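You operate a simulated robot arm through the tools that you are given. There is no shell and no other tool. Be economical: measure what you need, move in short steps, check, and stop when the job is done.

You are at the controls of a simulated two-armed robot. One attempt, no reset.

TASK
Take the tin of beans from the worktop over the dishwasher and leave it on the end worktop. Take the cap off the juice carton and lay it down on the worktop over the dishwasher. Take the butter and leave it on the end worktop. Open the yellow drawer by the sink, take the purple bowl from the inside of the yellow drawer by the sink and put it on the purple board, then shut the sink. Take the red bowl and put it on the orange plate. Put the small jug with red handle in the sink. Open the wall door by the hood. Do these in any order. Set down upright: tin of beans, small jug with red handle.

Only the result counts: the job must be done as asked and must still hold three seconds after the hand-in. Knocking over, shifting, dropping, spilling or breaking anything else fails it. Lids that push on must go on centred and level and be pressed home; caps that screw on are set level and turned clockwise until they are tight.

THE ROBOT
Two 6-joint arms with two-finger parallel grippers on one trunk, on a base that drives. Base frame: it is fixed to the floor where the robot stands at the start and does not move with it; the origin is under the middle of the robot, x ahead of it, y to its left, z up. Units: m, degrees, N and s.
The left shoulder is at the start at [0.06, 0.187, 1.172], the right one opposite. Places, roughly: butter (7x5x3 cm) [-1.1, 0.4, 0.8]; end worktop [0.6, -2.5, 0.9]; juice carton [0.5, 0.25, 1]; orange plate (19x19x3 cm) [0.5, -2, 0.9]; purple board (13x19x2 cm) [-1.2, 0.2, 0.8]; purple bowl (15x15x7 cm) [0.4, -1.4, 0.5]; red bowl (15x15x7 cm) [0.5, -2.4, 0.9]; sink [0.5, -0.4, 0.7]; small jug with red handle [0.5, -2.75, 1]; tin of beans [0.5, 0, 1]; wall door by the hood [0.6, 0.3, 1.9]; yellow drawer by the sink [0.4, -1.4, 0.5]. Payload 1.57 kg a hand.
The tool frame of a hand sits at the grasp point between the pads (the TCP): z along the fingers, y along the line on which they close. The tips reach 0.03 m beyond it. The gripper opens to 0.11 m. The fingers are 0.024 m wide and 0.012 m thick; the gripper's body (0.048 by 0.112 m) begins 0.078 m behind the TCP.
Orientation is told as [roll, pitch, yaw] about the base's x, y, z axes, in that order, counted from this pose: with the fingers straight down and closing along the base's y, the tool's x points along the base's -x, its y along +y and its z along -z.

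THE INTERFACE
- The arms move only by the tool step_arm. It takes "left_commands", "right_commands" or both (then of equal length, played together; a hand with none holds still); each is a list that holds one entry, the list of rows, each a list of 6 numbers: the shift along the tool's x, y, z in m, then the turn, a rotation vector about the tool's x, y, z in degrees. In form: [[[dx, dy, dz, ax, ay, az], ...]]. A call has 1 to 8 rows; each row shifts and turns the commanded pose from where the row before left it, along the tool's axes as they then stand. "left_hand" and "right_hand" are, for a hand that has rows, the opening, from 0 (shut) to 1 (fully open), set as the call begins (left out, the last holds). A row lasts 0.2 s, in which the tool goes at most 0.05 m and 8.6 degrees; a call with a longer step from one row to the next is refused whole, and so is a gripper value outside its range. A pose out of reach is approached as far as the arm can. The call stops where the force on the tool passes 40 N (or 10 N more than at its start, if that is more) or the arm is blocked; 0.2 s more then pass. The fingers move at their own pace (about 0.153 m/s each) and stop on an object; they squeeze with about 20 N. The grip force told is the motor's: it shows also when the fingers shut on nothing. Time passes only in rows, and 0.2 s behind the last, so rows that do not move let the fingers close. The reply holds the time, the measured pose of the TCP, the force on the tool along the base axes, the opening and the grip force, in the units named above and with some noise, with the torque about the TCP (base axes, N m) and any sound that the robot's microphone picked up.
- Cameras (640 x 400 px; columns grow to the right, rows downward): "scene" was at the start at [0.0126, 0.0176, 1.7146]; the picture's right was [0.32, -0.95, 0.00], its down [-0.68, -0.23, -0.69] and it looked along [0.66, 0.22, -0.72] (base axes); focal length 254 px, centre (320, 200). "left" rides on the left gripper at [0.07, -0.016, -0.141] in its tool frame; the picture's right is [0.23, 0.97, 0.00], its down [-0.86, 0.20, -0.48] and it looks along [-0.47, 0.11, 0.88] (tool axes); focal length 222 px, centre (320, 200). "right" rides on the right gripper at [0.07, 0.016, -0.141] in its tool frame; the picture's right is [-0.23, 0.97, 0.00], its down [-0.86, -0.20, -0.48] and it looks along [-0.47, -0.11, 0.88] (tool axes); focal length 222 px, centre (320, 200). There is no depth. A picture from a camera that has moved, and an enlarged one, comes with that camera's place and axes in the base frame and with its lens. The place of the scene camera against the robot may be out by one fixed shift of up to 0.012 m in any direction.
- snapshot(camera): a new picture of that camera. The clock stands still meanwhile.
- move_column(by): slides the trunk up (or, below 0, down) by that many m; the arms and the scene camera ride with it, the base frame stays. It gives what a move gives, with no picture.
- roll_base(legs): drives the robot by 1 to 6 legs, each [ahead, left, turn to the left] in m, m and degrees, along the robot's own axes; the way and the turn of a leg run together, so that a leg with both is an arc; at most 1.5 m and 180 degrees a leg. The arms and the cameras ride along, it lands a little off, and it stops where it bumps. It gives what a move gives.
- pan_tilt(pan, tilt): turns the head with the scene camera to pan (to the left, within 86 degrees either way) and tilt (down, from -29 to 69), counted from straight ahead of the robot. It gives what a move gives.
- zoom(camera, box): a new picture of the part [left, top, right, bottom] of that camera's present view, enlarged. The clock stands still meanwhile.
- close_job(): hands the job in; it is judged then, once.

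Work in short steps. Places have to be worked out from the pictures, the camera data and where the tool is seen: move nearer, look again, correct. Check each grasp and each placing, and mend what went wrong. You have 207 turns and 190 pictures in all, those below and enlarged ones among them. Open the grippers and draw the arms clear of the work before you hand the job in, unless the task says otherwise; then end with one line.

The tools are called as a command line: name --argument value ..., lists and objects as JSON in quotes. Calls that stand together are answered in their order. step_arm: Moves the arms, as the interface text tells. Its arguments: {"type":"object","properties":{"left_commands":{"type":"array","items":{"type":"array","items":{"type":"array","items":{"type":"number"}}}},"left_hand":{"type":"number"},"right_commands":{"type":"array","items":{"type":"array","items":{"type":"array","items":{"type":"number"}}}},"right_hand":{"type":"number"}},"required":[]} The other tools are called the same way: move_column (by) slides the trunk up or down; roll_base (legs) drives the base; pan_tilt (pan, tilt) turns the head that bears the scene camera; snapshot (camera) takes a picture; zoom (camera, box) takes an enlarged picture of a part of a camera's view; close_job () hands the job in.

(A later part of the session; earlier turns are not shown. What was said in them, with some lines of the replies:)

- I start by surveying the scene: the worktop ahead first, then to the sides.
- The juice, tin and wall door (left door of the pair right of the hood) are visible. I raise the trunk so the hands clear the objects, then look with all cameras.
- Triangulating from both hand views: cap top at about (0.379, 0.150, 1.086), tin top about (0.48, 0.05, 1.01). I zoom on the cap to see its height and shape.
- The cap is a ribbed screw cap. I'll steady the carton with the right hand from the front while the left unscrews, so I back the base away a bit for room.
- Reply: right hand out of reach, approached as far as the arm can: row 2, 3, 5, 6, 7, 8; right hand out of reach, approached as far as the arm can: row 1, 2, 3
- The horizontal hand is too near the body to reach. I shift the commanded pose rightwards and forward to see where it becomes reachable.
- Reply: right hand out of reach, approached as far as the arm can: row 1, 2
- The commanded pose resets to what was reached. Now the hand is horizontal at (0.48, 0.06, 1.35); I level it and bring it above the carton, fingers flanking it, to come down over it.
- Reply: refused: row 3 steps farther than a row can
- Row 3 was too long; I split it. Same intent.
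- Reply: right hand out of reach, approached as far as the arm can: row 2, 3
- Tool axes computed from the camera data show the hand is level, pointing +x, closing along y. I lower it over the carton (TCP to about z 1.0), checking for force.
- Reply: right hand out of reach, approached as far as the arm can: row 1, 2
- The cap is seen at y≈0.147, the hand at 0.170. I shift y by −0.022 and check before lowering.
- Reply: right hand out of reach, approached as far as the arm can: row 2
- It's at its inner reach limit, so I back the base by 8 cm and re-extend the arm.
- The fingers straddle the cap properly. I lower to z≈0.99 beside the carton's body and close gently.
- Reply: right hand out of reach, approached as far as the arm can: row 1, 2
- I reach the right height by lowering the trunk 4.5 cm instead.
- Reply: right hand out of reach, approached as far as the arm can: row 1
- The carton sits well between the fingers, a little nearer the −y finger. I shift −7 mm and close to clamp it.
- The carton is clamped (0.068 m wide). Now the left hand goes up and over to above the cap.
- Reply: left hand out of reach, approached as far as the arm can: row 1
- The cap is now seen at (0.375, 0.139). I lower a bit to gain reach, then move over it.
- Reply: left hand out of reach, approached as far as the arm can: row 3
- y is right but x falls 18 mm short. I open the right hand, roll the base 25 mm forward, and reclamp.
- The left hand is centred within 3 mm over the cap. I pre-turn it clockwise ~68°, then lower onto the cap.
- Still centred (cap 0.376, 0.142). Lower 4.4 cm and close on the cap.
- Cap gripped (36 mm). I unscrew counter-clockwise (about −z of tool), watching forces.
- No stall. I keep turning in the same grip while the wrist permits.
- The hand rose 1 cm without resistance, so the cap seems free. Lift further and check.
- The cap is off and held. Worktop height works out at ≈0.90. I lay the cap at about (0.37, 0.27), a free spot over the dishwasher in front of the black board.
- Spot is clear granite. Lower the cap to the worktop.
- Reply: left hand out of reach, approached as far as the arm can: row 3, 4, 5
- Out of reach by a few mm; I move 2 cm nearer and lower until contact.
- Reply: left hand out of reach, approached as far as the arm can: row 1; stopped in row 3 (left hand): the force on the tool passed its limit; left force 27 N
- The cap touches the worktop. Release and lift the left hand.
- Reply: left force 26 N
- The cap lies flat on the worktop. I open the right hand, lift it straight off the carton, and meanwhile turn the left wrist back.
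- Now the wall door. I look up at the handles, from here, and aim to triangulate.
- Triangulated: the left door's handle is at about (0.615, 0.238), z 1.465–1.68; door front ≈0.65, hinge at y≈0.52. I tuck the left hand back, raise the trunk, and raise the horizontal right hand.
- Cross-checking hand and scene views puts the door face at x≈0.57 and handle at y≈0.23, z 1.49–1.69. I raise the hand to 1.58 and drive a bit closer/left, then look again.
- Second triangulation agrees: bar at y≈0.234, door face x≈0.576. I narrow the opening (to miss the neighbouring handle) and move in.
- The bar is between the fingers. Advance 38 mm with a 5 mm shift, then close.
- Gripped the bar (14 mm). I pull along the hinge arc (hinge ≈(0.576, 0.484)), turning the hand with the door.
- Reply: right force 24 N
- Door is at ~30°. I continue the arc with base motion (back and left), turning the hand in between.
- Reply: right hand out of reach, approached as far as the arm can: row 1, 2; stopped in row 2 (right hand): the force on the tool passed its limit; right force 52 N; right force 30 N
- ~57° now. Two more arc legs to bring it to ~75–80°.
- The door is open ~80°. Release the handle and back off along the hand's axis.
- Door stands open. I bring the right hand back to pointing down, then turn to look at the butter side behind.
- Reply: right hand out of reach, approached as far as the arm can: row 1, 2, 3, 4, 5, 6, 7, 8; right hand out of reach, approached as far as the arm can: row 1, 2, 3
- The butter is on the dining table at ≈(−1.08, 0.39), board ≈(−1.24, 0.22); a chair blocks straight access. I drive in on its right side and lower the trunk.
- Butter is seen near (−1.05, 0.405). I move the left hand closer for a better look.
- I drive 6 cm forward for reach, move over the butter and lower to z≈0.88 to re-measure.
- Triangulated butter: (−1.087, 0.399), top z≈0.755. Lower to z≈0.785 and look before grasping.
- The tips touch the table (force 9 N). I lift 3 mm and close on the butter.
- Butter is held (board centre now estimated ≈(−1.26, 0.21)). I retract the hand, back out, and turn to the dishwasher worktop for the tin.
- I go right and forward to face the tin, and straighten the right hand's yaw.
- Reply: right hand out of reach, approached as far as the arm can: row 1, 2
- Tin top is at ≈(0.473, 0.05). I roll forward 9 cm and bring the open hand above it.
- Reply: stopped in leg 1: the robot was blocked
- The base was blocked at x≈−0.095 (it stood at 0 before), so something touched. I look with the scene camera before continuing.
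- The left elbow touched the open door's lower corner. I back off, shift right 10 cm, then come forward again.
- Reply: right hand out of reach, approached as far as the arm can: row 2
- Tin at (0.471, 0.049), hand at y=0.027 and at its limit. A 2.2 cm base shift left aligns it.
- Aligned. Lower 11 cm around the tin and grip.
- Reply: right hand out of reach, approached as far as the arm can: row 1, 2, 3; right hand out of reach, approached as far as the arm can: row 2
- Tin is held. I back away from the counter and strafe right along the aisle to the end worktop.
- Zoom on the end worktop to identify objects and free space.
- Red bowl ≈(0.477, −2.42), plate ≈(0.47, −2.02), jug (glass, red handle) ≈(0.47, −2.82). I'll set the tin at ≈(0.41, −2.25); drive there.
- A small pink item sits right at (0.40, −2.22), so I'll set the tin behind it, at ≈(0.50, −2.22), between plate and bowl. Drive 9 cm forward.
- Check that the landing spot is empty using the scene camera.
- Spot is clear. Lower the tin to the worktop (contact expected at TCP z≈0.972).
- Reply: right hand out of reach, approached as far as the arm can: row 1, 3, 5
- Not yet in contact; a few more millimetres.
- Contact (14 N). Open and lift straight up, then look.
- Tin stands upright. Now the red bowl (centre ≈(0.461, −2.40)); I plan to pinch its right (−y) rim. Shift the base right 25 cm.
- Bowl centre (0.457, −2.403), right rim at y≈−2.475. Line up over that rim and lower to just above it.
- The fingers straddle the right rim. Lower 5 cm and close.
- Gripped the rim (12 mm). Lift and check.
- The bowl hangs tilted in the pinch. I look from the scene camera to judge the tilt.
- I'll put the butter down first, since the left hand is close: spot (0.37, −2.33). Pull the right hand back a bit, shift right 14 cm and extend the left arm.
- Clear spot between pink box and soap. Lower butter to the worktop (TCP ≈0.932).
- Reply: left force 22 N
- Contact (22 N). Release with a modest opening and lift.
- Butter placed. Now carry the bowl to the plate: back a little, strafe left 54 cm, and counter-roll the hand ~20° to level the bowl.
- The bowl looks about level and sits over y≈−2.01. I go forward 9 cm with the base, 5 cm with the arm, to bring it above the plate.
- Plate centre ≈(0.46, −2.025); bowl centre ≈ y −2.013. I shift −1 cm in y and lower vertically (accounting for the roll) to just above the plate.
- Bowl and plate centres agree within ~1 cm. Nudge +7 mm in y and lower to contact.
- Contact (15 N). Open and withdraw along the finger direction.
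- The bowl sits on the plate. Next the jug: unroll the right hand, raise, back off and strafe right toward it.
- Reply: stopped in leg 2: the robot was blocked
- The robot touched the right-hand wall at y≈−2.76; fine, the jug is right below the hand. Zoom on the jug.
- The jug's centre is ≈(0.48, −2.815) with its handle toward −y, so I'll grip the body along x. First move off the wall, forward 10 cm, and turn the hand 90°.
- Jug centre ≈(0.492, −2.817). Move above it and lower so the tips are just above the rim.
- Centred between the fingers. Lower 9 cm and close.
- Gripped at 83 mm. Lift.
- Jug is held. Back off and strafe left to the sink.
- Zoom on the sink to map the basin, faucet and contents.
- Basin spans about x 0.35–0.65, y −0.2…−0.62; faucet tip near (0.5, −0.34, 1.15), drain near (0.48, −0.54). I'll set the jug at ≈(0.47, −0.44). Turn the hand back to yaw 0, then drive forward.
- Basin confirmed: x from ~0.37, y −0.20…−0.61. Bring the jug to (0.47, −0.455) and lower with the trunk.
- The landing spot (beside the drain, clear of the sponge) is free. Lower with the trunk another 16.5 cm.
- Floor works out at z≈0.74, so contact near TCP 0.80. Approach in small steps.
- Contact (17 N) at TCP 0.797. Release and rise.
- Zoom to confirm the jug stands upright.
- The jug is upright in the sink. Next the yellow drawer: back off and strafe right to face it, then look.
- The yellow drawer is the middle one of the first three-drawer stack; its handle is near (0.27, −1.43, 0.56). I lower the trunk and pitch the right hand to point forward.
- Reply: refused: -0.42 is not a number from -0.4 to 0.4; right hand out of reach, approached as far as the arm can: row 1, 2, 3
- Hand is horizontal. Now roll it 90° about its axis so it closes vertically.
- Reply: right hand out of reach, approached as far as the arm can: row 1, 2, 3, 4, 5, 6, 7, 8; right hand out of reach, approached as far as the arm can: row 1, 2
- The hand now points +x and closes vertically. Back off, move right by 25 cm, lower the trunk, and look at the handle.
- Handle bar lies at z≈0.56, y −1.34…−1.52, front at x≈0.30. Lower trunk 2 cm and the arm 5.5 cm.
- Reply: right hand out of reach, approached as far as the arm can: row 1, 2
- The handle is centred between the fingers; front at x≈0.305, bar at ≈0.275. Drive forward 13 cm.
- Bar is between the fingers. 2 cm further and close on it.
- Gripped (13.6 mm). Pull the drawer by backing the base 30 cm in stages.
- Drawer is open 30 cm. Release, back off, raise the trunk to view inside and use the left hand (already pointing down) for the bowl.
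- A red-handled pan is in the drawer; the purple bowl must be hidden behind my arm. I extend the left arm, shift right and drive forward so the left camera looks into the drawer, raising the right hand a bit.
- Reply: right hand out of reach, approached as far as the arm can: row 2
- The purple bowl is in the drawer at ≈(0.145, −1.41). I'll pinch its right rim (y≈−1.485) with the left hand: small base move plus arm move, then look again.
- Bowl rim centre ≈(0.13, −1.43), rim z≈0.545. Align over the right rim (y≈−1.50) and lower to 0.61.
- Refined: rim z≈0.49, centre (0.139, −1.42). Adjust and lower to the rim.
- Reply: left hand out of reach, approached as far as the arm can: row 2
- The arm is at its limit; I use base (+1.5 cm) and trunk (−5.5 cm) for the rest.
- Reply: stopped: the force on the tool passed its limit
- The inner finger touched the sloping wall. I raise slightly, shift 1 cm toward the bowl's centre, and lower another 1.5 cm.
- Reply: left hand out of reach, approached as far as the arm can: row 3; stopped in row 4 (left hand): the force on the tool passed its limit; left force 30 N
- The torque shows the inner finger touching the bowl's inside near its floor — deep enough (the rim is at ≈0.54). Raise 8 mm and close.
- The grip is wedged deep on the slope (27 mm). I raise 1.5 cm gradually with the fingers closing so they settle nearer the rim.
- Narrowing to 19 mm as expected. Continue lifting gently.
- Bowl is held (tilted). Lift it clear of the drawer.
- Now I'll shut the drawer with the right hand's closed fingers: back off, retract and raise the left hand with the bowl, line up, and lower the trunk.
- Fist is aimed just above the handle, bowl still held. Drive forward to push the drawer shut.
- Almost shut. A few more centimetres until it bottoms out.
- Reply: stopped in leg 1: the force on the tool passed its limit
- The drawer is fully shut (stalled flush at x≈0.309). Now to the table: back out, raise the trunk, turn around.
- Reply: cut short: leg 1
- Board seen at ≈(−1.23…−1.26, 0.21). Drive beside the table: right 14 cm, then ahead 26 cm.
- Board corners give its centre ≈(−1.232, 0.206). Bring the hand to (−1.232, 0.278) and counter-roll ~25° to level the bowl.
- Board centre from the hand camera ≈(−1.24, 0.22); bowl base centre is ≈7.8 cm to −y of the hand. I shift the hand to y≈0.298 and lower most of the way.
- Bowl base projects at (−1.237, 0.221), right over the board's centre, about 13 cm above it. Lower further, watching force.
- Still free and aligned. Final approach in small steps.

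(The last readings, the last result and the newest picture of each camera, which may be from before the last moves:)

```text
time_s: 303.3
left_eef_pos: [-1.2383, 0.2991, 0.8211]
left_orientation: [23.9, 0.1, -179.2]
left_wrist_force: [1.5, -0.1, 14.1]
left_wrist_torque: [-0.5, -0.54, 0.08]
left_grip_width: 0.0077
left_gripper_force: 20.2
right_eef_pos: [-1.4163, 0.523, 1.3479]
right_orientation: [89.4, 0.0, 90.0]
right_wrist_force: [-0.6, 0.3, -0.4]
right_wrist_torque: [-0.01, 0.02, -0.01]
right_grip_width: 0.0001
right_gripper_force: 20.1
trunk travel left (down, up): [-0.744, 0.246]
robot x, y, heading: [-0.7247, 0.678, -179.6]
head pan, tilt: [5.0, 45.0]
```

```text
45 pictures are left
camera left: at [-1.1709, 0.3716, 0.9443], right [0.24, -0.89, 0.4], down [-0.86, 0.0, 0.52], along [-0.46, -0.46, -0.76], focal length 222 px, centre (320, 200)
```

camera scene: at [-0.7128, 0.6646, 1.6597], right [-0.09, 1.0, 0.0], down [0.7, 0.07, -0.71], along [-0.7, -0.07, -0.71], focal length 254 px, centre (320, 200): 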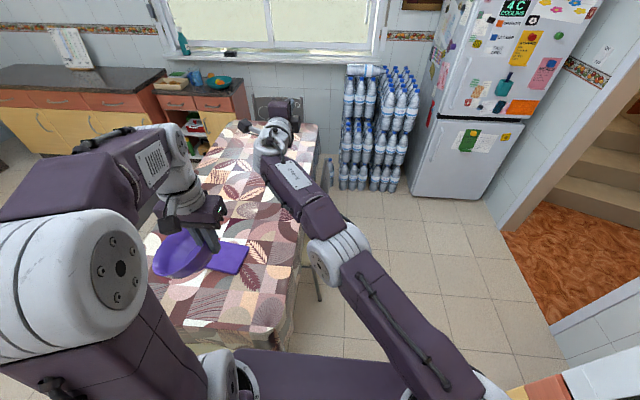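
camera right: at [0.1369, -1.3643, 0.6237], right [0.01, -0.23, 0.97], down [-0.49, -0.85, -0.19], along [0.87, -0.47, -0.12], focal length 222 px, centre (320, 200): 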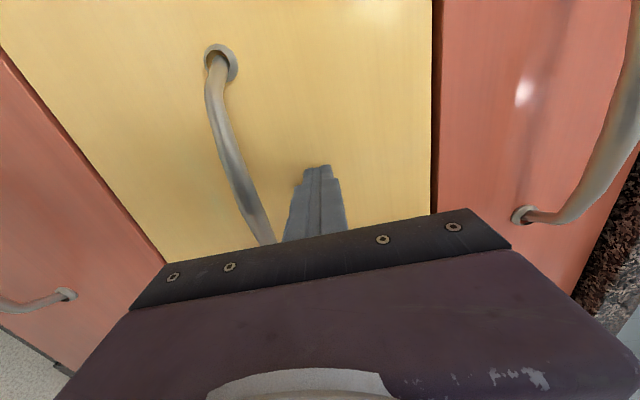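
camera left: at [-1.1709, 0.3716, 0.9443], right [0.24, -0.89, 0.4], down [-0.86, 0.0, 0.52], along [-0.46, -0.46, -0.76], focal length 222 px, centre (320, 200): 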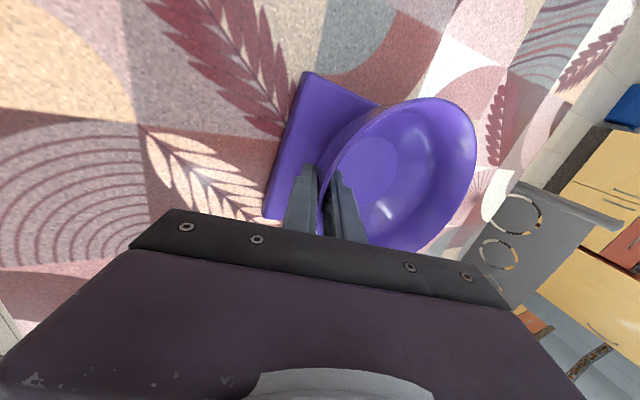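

Contact on the base's near edge (slightly over-rolled). I unroll 4°, then release gently and withdraw along the fingers.

step_arm --left_commands '[[[0, 0, 0, 4, 0, 0]]]'

step_arm --left_commands '[[[0, 0, 0, 0, 0, 0], [0, 0, 0, 0, 0, 0]]]' --left_hand 0.22

step_arm --left_commands '[[[0, 0, -0.04, 0, 0, 0], [0, 0, -0.045, 0, 0, 0], [0, 0, -0.045, 0, 0, 0], [0, 0, -0.045, 0, 0, 0]]]'

snapshot --camera "left"

```text
time_s: 303.7
left_eef_pos: [-1.2385, 0.298, 0.8212]
left_orientation: [19.8, 0.1, -179.4]
left_wrist_force: [-2.4, -1.1, 12.0]
left_wrist_torque: [-1.05, -0.35, -0.15]
left_grip_width: 0.0096
left_gripper_force: 20.0
right_eef_pos: [-1.4171, 0.5225, 1.3458]
right_orientation: [89.5, 0.1, 90.0]
right_wrist_force: [0.2, 0.4, -0.3]
right_wrist_torque: [0.04, -0.01, 0.07]
right_grip_width: 0.0
right_gripper_force: 20.4
trunk travel left (down, up): [-0.744, 0.246]
robot x, y, heading: [-0.7142, 0.6775, -179.6]
head pan, tilt: [5.0, 45.0]
```

```text
time_s: 304.3
left_eef_pos: [-1.2387, 0.2976, 0.8196]
left_orientation: [19.7, 0.3, -179.3]
left_wrist_force: [0.3, -0.1, 0.5]
left_wrist_torque: [-0.03, 0.02, -0.02]
left_grip_width: 0.0243
left_gripper_force: 0.0
right_eef_pos: [-1.4173, 0.5213, 1.3452]
right_orientation: [89.5, -0.2, 89.9]
right_wrist_force: [-0.2, 1.1, 1.1]
right_wrist_torque: [-0.02, 0.0, 0.0]
right_grip_width: 0.0
right_gripper_force: 19.9
trunk travel left (down, up): [-0.744, 0.246]
robot x, y, heading: [-0.7186, 0.6778, -179.7]
head pan, tilt: [5.0, 45.0]
```

```text
time_s: 305.3
left_eef_pos: [-1.2387, 0.3569, 0.9845]
left_orientation: [19.8, 0.2, -179.1]
left_wrist_force: [-0.1, 0.7, -0.1]
left_wrist_torque: [-0.02, 0.0, -0.02]
left_grip_width: 0.0244
left_gripper_force: 0.0
right_eef_pos: [-1.4169, 0.5233, 1.3472]
right_orientation: [89.5, -0.1, 90.0]
right_wrist_force: [-0.1, -0.3, 0.3]
right_wrist_torque: [0.02, -0.01, 0.03]
right_grip_width: 0.0002
right_gripper_force: 20.3
trunk travel left (down, up): [-0.744, 0.246]
robot x, y, heading: [-0.7193, 0.6822, -179.9]
head pan, tilt: [5.0, 45.0]
```

```text
44 pictures are left
camera left: at [-1.1714, 0.4217, 1.1129], right [0.24, -0.91, 0.33], down [-0.86, -0.04, 0.51], along [-0.46, -0.41, -0.79], focal length 222 px, centre (320, 200)
```

left: 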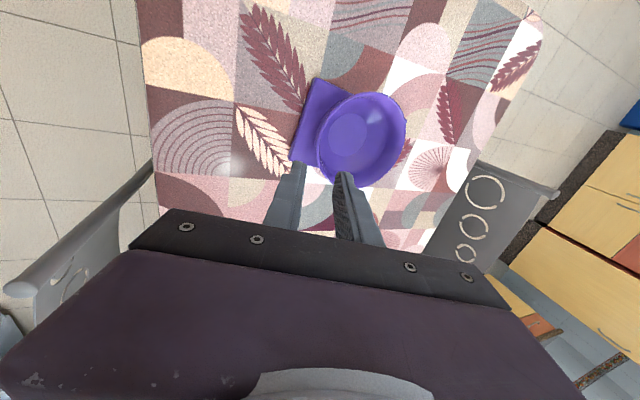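

Zoom in to verify how the bowl sits on the board.

zoom --camera "left" --box '[260, 50, 440, 200]'

step_arm --left_commands '[[[0.04, 0, -0.02, 6, 0, 0], [0.045, 0, -0.02, 6, 0, 0], [0.045, 0, -0.02, 6, 0, 0], [0.045, 0, -0.02, 2, 0, 0], [0.045, 0, 0, 0, 0, 0]]]'

snapshot --camera "scene"

```text
2.67 times, centred on (350, 125) of left
camera zoom: at [-1.1714, 0.4217, 1.1129], right [0.24, -0.91, 0.33], down [-0.86, -0.04, 0.51], along [-0.46, -0.41, -0.79], focal length 592 px, centre (240, 400)
```

zoom: 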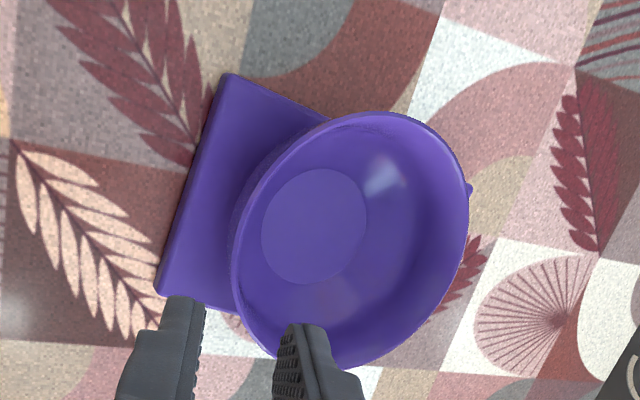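

```text
time_s: 306.5
left_eef_pos: [-1.0192, 0.3746, 1.0622]
left_orientation: [-0.3, 0.3, -179.3]
left_wrist_force: [-0.3, 0.3, 0.1]
left_wrist_torque: [-0.04, 0.02, 0.02]
left_grip_width: 0.0241
left_gripper_force: 0.0
right_eef_pos: [-1.4165, 0.5217, 1.3461]
right_orientation: [89.5, -0.1, 90.0]
right_wrist_force: [0.5, -0.4, 0.7]
right_wrist_torque: [-0.01, 0.01, 0.0]
right_grip_width: 0.0002
right_gripper_force: 20.0
trunk travel left (down, up): [-0.744, 0.246]
robot x, y, heading: [-0.7197, 0.6768, -179.7]
head pan, tilt: [5.0, 45.0]
```

```text
42 pictures are left
camera scene: at [-0.7417, 0.6649, 1.6597], right [-0.09, 1.0, 0.0], down [0.7, 0.07, -0.71], along [-0.7, -0.07, -0.71], focal length 254 px, centre (320, 200)
```

scene: 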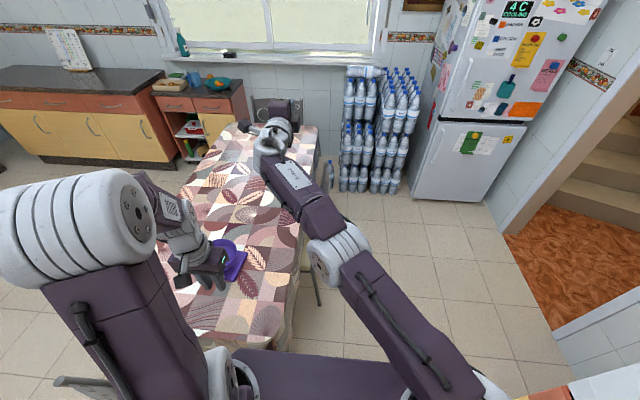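

The base circle lies centred on the board — the bowl is properly placed. Now open both grippers, back off, and turn to check the other results.

step_arm --left_commands '[[[0.03, 0, -0.03, 0, 0, 0], [0, 0, 0, 0, 0, 0]]]' --right_commands '[[[0, 0, 0, 0, 0, 0], [0, 0, 0, 0, 0, 0]]]' --left_hand 1 --right_hand 1

roll_base --legs '[[-0.3, 0, 0], [0, 1.0, 0], [0, 0, 170]]'

pan_tilt --pan 30 --tilt 25

snapshot --camera "scene"

pan_tilt --pan -40 --tilt 30

snapshot --camera "scene"

```text
time_s: 307.1
left_eef_pos: [-0.9931, 0.3747, 1.0924]
left_orientation: [-0.2, 0.3, -179.2]
left_wrist_force: [-0.4, 0.6, -0.4]
left_wrist_torque: [0.0, -0.01, 0.06]
left_grip_width: 0.11
left_gripper_force: 0.0
right_eef_pos: [-1.4173, 0.5207, 1.3458]
right_orientation: [89.4, -0.1, 90.0]
right_wrist_force: [-0.6, -0.3, -1.0]
right_wrist_torque: [0.04, -0.01, 0.0]
right_grip_width: 0.1099
right_gripper_force: 0.1
trunk travel left (down, up): [-0.744, 0.246]
robot x, y, heading: [-0.7191, 0.6794, -179.9]
head pan, tilt: [5.0, 45.0]
```

```text
time_s: 320.9
left_eef_pos: [-0.0722, -0.0974, 1.0925]
left_orientation: [-0.2, 0.3, -10.0]
left_wrist_force: [0.4, -0.4, -0.4]
left_wrist_torque: [-0.01, 0.01, -0.01]
left_grip_width: 0.1098
left_gripper_force: 0.0
right_eef_pos: [0.3187, -0.32, 1.3449]
right_orientation: [89.3, -0.1, -100.7]
right_wrist_force: [-0.5, -0.2, -0.4]
right_wrist_torque: [0.02, 0.02, 0.04]
right_grip_width: 0.11
right_gripper_force: 0.1
trunk travel left (down, up): [-0.744, 0.246]
robot x, y, heading: [-0.397, -0.3439, -10.4]
head pan, tilt: [5.0, 45.0]
```

```text
time_s: 321.8
left_eef_pos: [-0.0726, -0.0974, 1.0923]
left_orientation: [-0.2, 0.3, -10.0]
left_wrist_force: [0.4, 0.0, 0.0]
left_wrist_torque: [-0.04, 0.01, -0.01]
left_grip_width: 0.1099
left_gripper_force: 0.2
right_eef_pos: [0.3186, -0.3193, 1.3449]
right_orientation: [89.4, -0.1, -100.7]
right_wrist_force: [-0.9, 0.2, -0.2]
right_wrist_torque: [0.04, 0.0, 0.0]
right_grip_width: 0.11
right_gripper_force: 0.2
trunk travel left (down, up): [-0.744, 0.246]
robot x, y, heading: [-0.3981, -0.3465, -10.5]
head pan, tilt: [30.0, 25.0]
```

```text
41 pictures are left
camera scene: at [-0.374, -0.3111, 1.6902], right [0.33, -0.94, 0.0], down [-0.4, -0.14, -0.91], along [0.85, 0.3, -0.42], focal length 254 px, centre (320, 200)
```

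scene: 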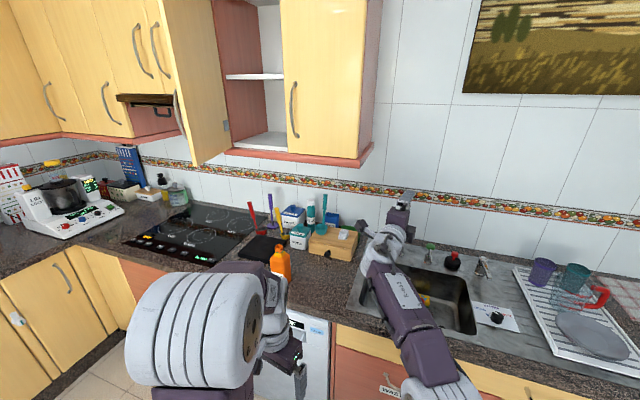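

```text
time_s: 323.2
left_eef_pos: [-0.0719, -0.0968, 1.093]
left_orientation: [-0.1, 0.3, -10.0]
left_wrist_force: [-0.2, 0.4, -0.2]
left_wrist_torque: [0.01, 0.01, -0.01]
left_grip_width: 0.11
left_gripper_force: 0.1
right_eef_pos: [0.3191, -0.3197, 1.3448]
right_orientation: [89.5, 0.0, -100.7]
right_wrist_force: [-0.2, -0.1, 0.4]
right_wrist_torque: [0.0, 0.01, -0.01]
right_grip_width: 0.11
right_gripper_force: 0.1
trunk travel left (down, up): [-0.744, 0.246]
robot x, y, heading: [-0.3996, -0.3433, -10.4]
head pan, tilt: [-40.0, 30.0]
```

```text
40 pictures are left
camera scene: at [-0.403, -0.4115, 1.6823], right [-0.77, -0.64, 0.0], down [-0.32, 0.39, -0.87], along [0.55, -0.67, -0.5], focal length 254 px, centre (320, 200)
```

scene: 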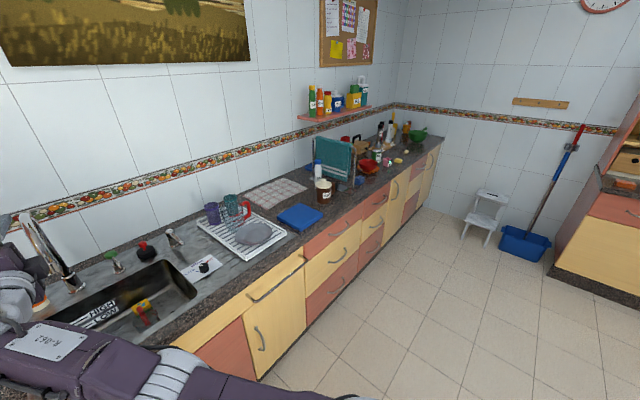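

Everything looks right, but the wall door now stands only ~65° (the elbow nudged it earlier). To be safe I'll push it wider from its inner side with the right fist at z≈1.58.

move_column --by 0.24

step_arm --right_commands '[[[0, 0, 0, 0, 0, 0], [0, 0, 0, 0, 0, 0]]]' --right_hand 0

roll_base --legs '[[0, 0, 10.4], [0.04, 0.42, 0]]'

pan_tilt --pan 25 --tilt 20

snapshot --camera "scene"

snapshot --camera "right"

```text
time_s: 325.7
left_eef_pos: [-0.0724, -0.0974, 1.333]
left_orientation: [-0.2, 0.4, -9.9]
left_wrist_force: [-0.5, 1.4, 1.2]
left_wrist_torque: [0.01, 0.02, 0.0]
left_grip_width: 0.11
left_gripper_force: 0.0
right_eef_pos: [0.3183, -0.3199, 1.5844]
right_orientation: [89.4, -0.1, -100.6]
right_wrist_force: [0.4, -0.1, -0.3]
right_wrist_torque: [0.02, 0.02, 0.0]
right_grip_width: 0.1101
right_gripper_force: 0.1
trunk travel left (down, up): [-0.984, 0.006]
robot x, y, heading: [-0.3979, -0.3442, -10.4]
head pan, tilt: [-40.0, 30.0]
```

```text
time_s: 326.3
left_eef_pos: [-0.0724, -0.0957, 1.3328]
left_orientation: [-0.2, 0.3, -10.0]
left_wrist_force: [-0.5, -0.2, 0.3]
left_wrist_torque: [-0.01, 0.01, 0.02]
left_grip_width: 0.1103
left_gripper_force: 0.1
right_eef_pos: [0.3187, -0.321, 1.5856]
right_orientation: [89.4, -0.1, -100.7]
right_wrist_force: [1.0, -0.6, -0.1]
right_wrist_torque: [0.01, -0.01, 0.01]
right_grip_width: 0.0
right_gripper_force: 20.2
trunk travel left (down, up): [-0.984, 0.006]
robot x, y, heading: [-0.3979, -0.3471, -10.4]
head pan, tilt: [-40.0, 30.0]
```

```text
time_s: 329.7
left_eef_pos: [-0.0834, 0.3809, 1.3335]
left_orientation: [-0.2, 0.4, 0.5]
left_wrist_force: [0.8, -0.4, -0.3]
left_wrist_torque: [0.02, 0.02, -0.01]
left_grip_width: 0.1095
left_gripper_force: 0.2
right_eef_pos: [0.3411, 0.2315, 1.5874]
right_orientation: [89.5, 0.0, -90.4]
right_wrist_force: [-0.2, -0.1, 0.6]
right_wrist_torque: [-0.03, 0.01, 0.0]
right_grip_width: 0.0001
right_gripper_force: 20.1
trunk travel left (down, up): [-0.984, 0.006]
robot x, y, heading: [-0.3569, 0.0773, 0.2]
head pan, tilt: [-40.0, 30.0]
```

```text
time_s: 331.0
left_eef_pos: [-0.084, 0.3834, 1.3335]
left_orientation: [-0.2, 0.3, 0.5]
left_wrist_force: [-0.8, -0.7, 0.4]
left_wrist_torque: [0.0, -0.05, 0.0]
left_grip_width: 0.1101
left_gripper_force: 0.0
right_eef_pos: [0.3417, 0.2342, 1.5866]
right_orientation: [89.4, 0.0, -90.4]
right_wrist_force: [-0.9, 1.1, 0.1]
right_wrist_torque: [0.04, -0.01, -0.02]
right_grip_width: 0.0
right_gripper_force: 20.6
trunk travel left (down, up): [-0.984, 0.006]
robot x, y, heading: [-0.3559, 0.0756, 0.0]
head pan, tilt: [25.0, 20.0]
```

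```text
39 pictures are left
camera scene: at [-0.338, 0.1111, 1.9384], right [0.42, -0.91, 0.0], down [-0.31, -0.14, -0.94], along [0.85, 0.4, -0.34], focal length 254 px, centre (320, 200)
```

scene: 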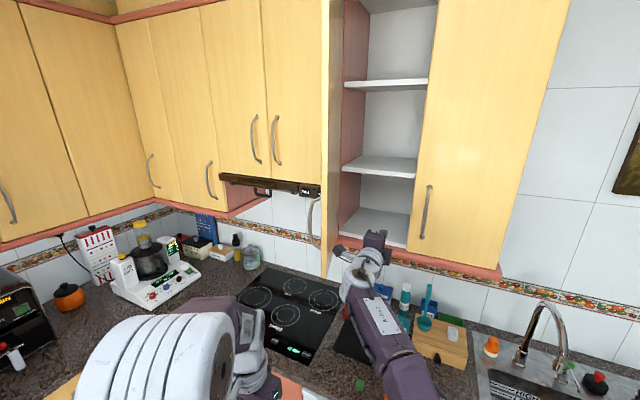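

```text
38 pictures are left
camera right: at [0.1998, 0.3051, 1.6035], right [0.01, -0.23, 0.97], down [-0.48, -0.85, -0.19], along [0.87, -0.47, -0.12], focal length 222 px, centre (320, 200)
```

right: 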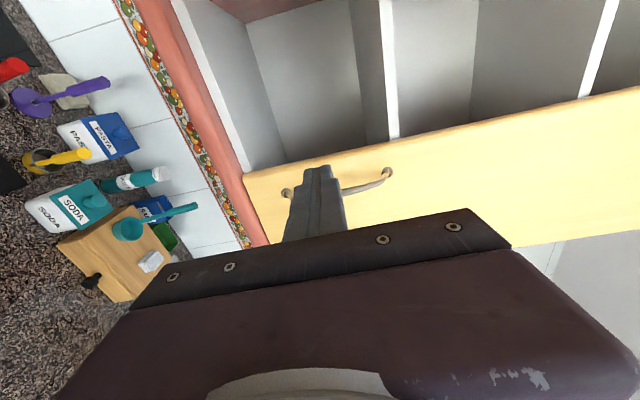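

The door is edge-on from here: ~67° open. Push it by strafing left in two steps.

roll_base --legs '[[0, 0.14, 0], [0, 0.085, 0]]'

snapshot --camera "scene"

```text
time_s: 333.0
left_eef_pos: [-0.0831, 0.5978, 1.3351]
left_orientation: [0.3, 0.3, 0.7]
left_wrist_force: [0.4, -1.0, -0.8]
left_wrist_torque: [0.09, 0.02, -0.01]
left_grip_width: 0.1101
left_gripper_force: 0.0
right_eef_pos: [0.3429, 0.4472, 1.5857]
right_orientation: [89.5, 0.5, -90.1]
right_wrist_force: [-0.5, -0.5, -0.1]
right_wrist_torque: [0.0, 0.0, 0.12]
right_grip_width: 0.0
right_gripper_force: 20.1
trunk travel left (down, up): [-0.984, 0.006]
robot x, y, heading: [-0.3597, 0.3028, 0.3]
head pan, tilt: [25.0, 20.0]
```

```text
37 pictures are left
camera scene: at [-0.3364, 0.319, 1.9387], right [0.42, -0.91, -0.01], down [-0.31, -0.14, -0.94], along [0.85, 0.4, -0.34], focal length 254 px, centre (320, 200)
```

scene: 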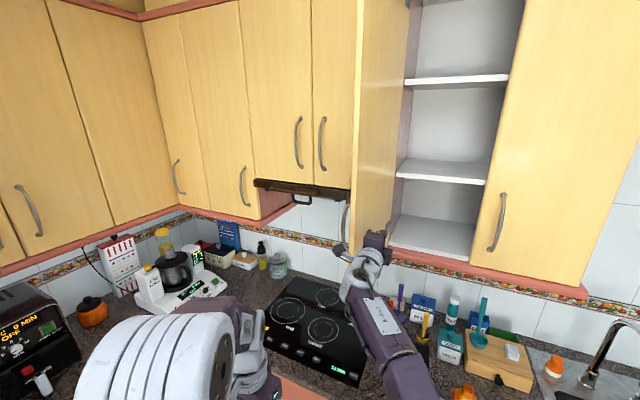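

The door is now ~88° open. Withdraw: first right a little, then back; open the right gripper.

roll_base --legs '[[0, -0.06, 0], [-0.2, -0.05, 0]]'

step_arm --right_commands '[[[0, 0, 0, 0, 0, 0], [0, 0, 0, 0, 0, 0]]]' --right_hand 1

pan_tilt --pan 15 --tilt 30

snapshot --camera "scene"

```text
time_s: 335.2
left_eef_pos: [-0.2808, 0.5004, 1.3306]
left_orientation: [-0.3, 0.5, 0.8]
left_wrist_force: [0.6, 0.4, -0.5]
left_wrist_torque: [0.0, 0.04, 0.01]
left_grip_width: 0.1102
left_gripper_force: 0.0
right_eef_pos: [0.1469, 0.3537, 1.5825]
right_orientation: [89.1, -0.1, -90.0]
right_wrist_force: [1.2, 0.1, -0.3]
right_wrist_torque: [0.01, -0.04, -0.02]
right_grip_width: 0.0
right_gripper_force: 20.4
trunk travel left (down, up): [-0.984, 0.006]
robot x, y, heading: [-0.5603, 0.1906, 0.3]
head pan, tilt: [25.0, 20.0]
```

```text
time_s: 335.8
left_eef_pos: [-0.2821, 0.4983, 1.3314]
left_orientation: [-0.2, 0.4, 0.8]
left_wrist_force: [0.4, 0.6, 0.2]
left_wrist_torque: [0.0, -0.02, -0.01]
left_grip_width: 0.1099
left_gripper_force: 0.0
right_eef_pos: [0.1439, 0.351, 1.585]
right_orientation: [89.3, -0.1, -90.1]
right_wrist_force: [0.4, 0.3, -0.5]
right_wrist_torque: [0.02, -0.02, 0.02]
right_grip_width: 0.11
right_gripper_force: 0.0
trunk travel left (down, up): [-0.984, 0.006]
robot x, y, heading: [-0.5597, 0.1916, 0.4]
head pan, tilt: [25.0, 20.0]
```

```text
time_s: 336.6
left_eef_pos: [-0.2858, 0.4987, 1.3329]
left_orientation: [-0.2, 0.3, 0.8]
left_wrist_force: [-0.9, -0.4, 0.1]
left_wrist_torque: [-0.02, -0.02, -0.05]
left_grip_width: 0.1098
left_gripper_force: 0.1
right_eef_pos: [0.143, 0.351, 1.5846]
right_orientation: [89.4, -0.1, -89.9]
right_wrist_force: [-0.7, 0.9, -0.2]
right_wrist_torque: [0.03, -0.01, -0.01]
right_grip_width: 0.11
right_gripper_force: 0.0
trunk travel left (down, up): [-0.984, 0.006]
robot x, y, heading: [-0.5585, 0.1946, 0.3]
head pan, tilt: [15.0, 30.0]
```

```text
36 pictures are left
camera scene: at [-0.534, 0.2099, 1.9223], right [0.26, -0.96, 0.0], down [-0.48, -0.13, -0.87], along [0.83, 0.23, -0.5], focal length 254 px, centre (320, 200)
```

scene: 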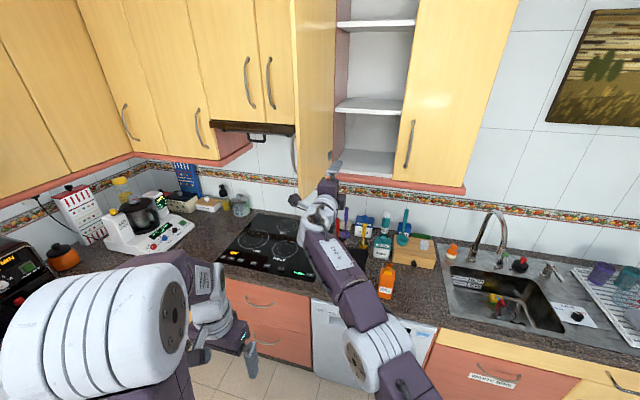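

All sub-tasks are verified (door open, cap and tin placed, butter, bowls, jug, drawer shut), grippers are open and arms clear. Hand in.

close_job

```text
The job is handed in.
```

I completed every item and handed the job in. I took "shut the sink" to mean shutting the yellow drawer by the sink, and that is what I shut.
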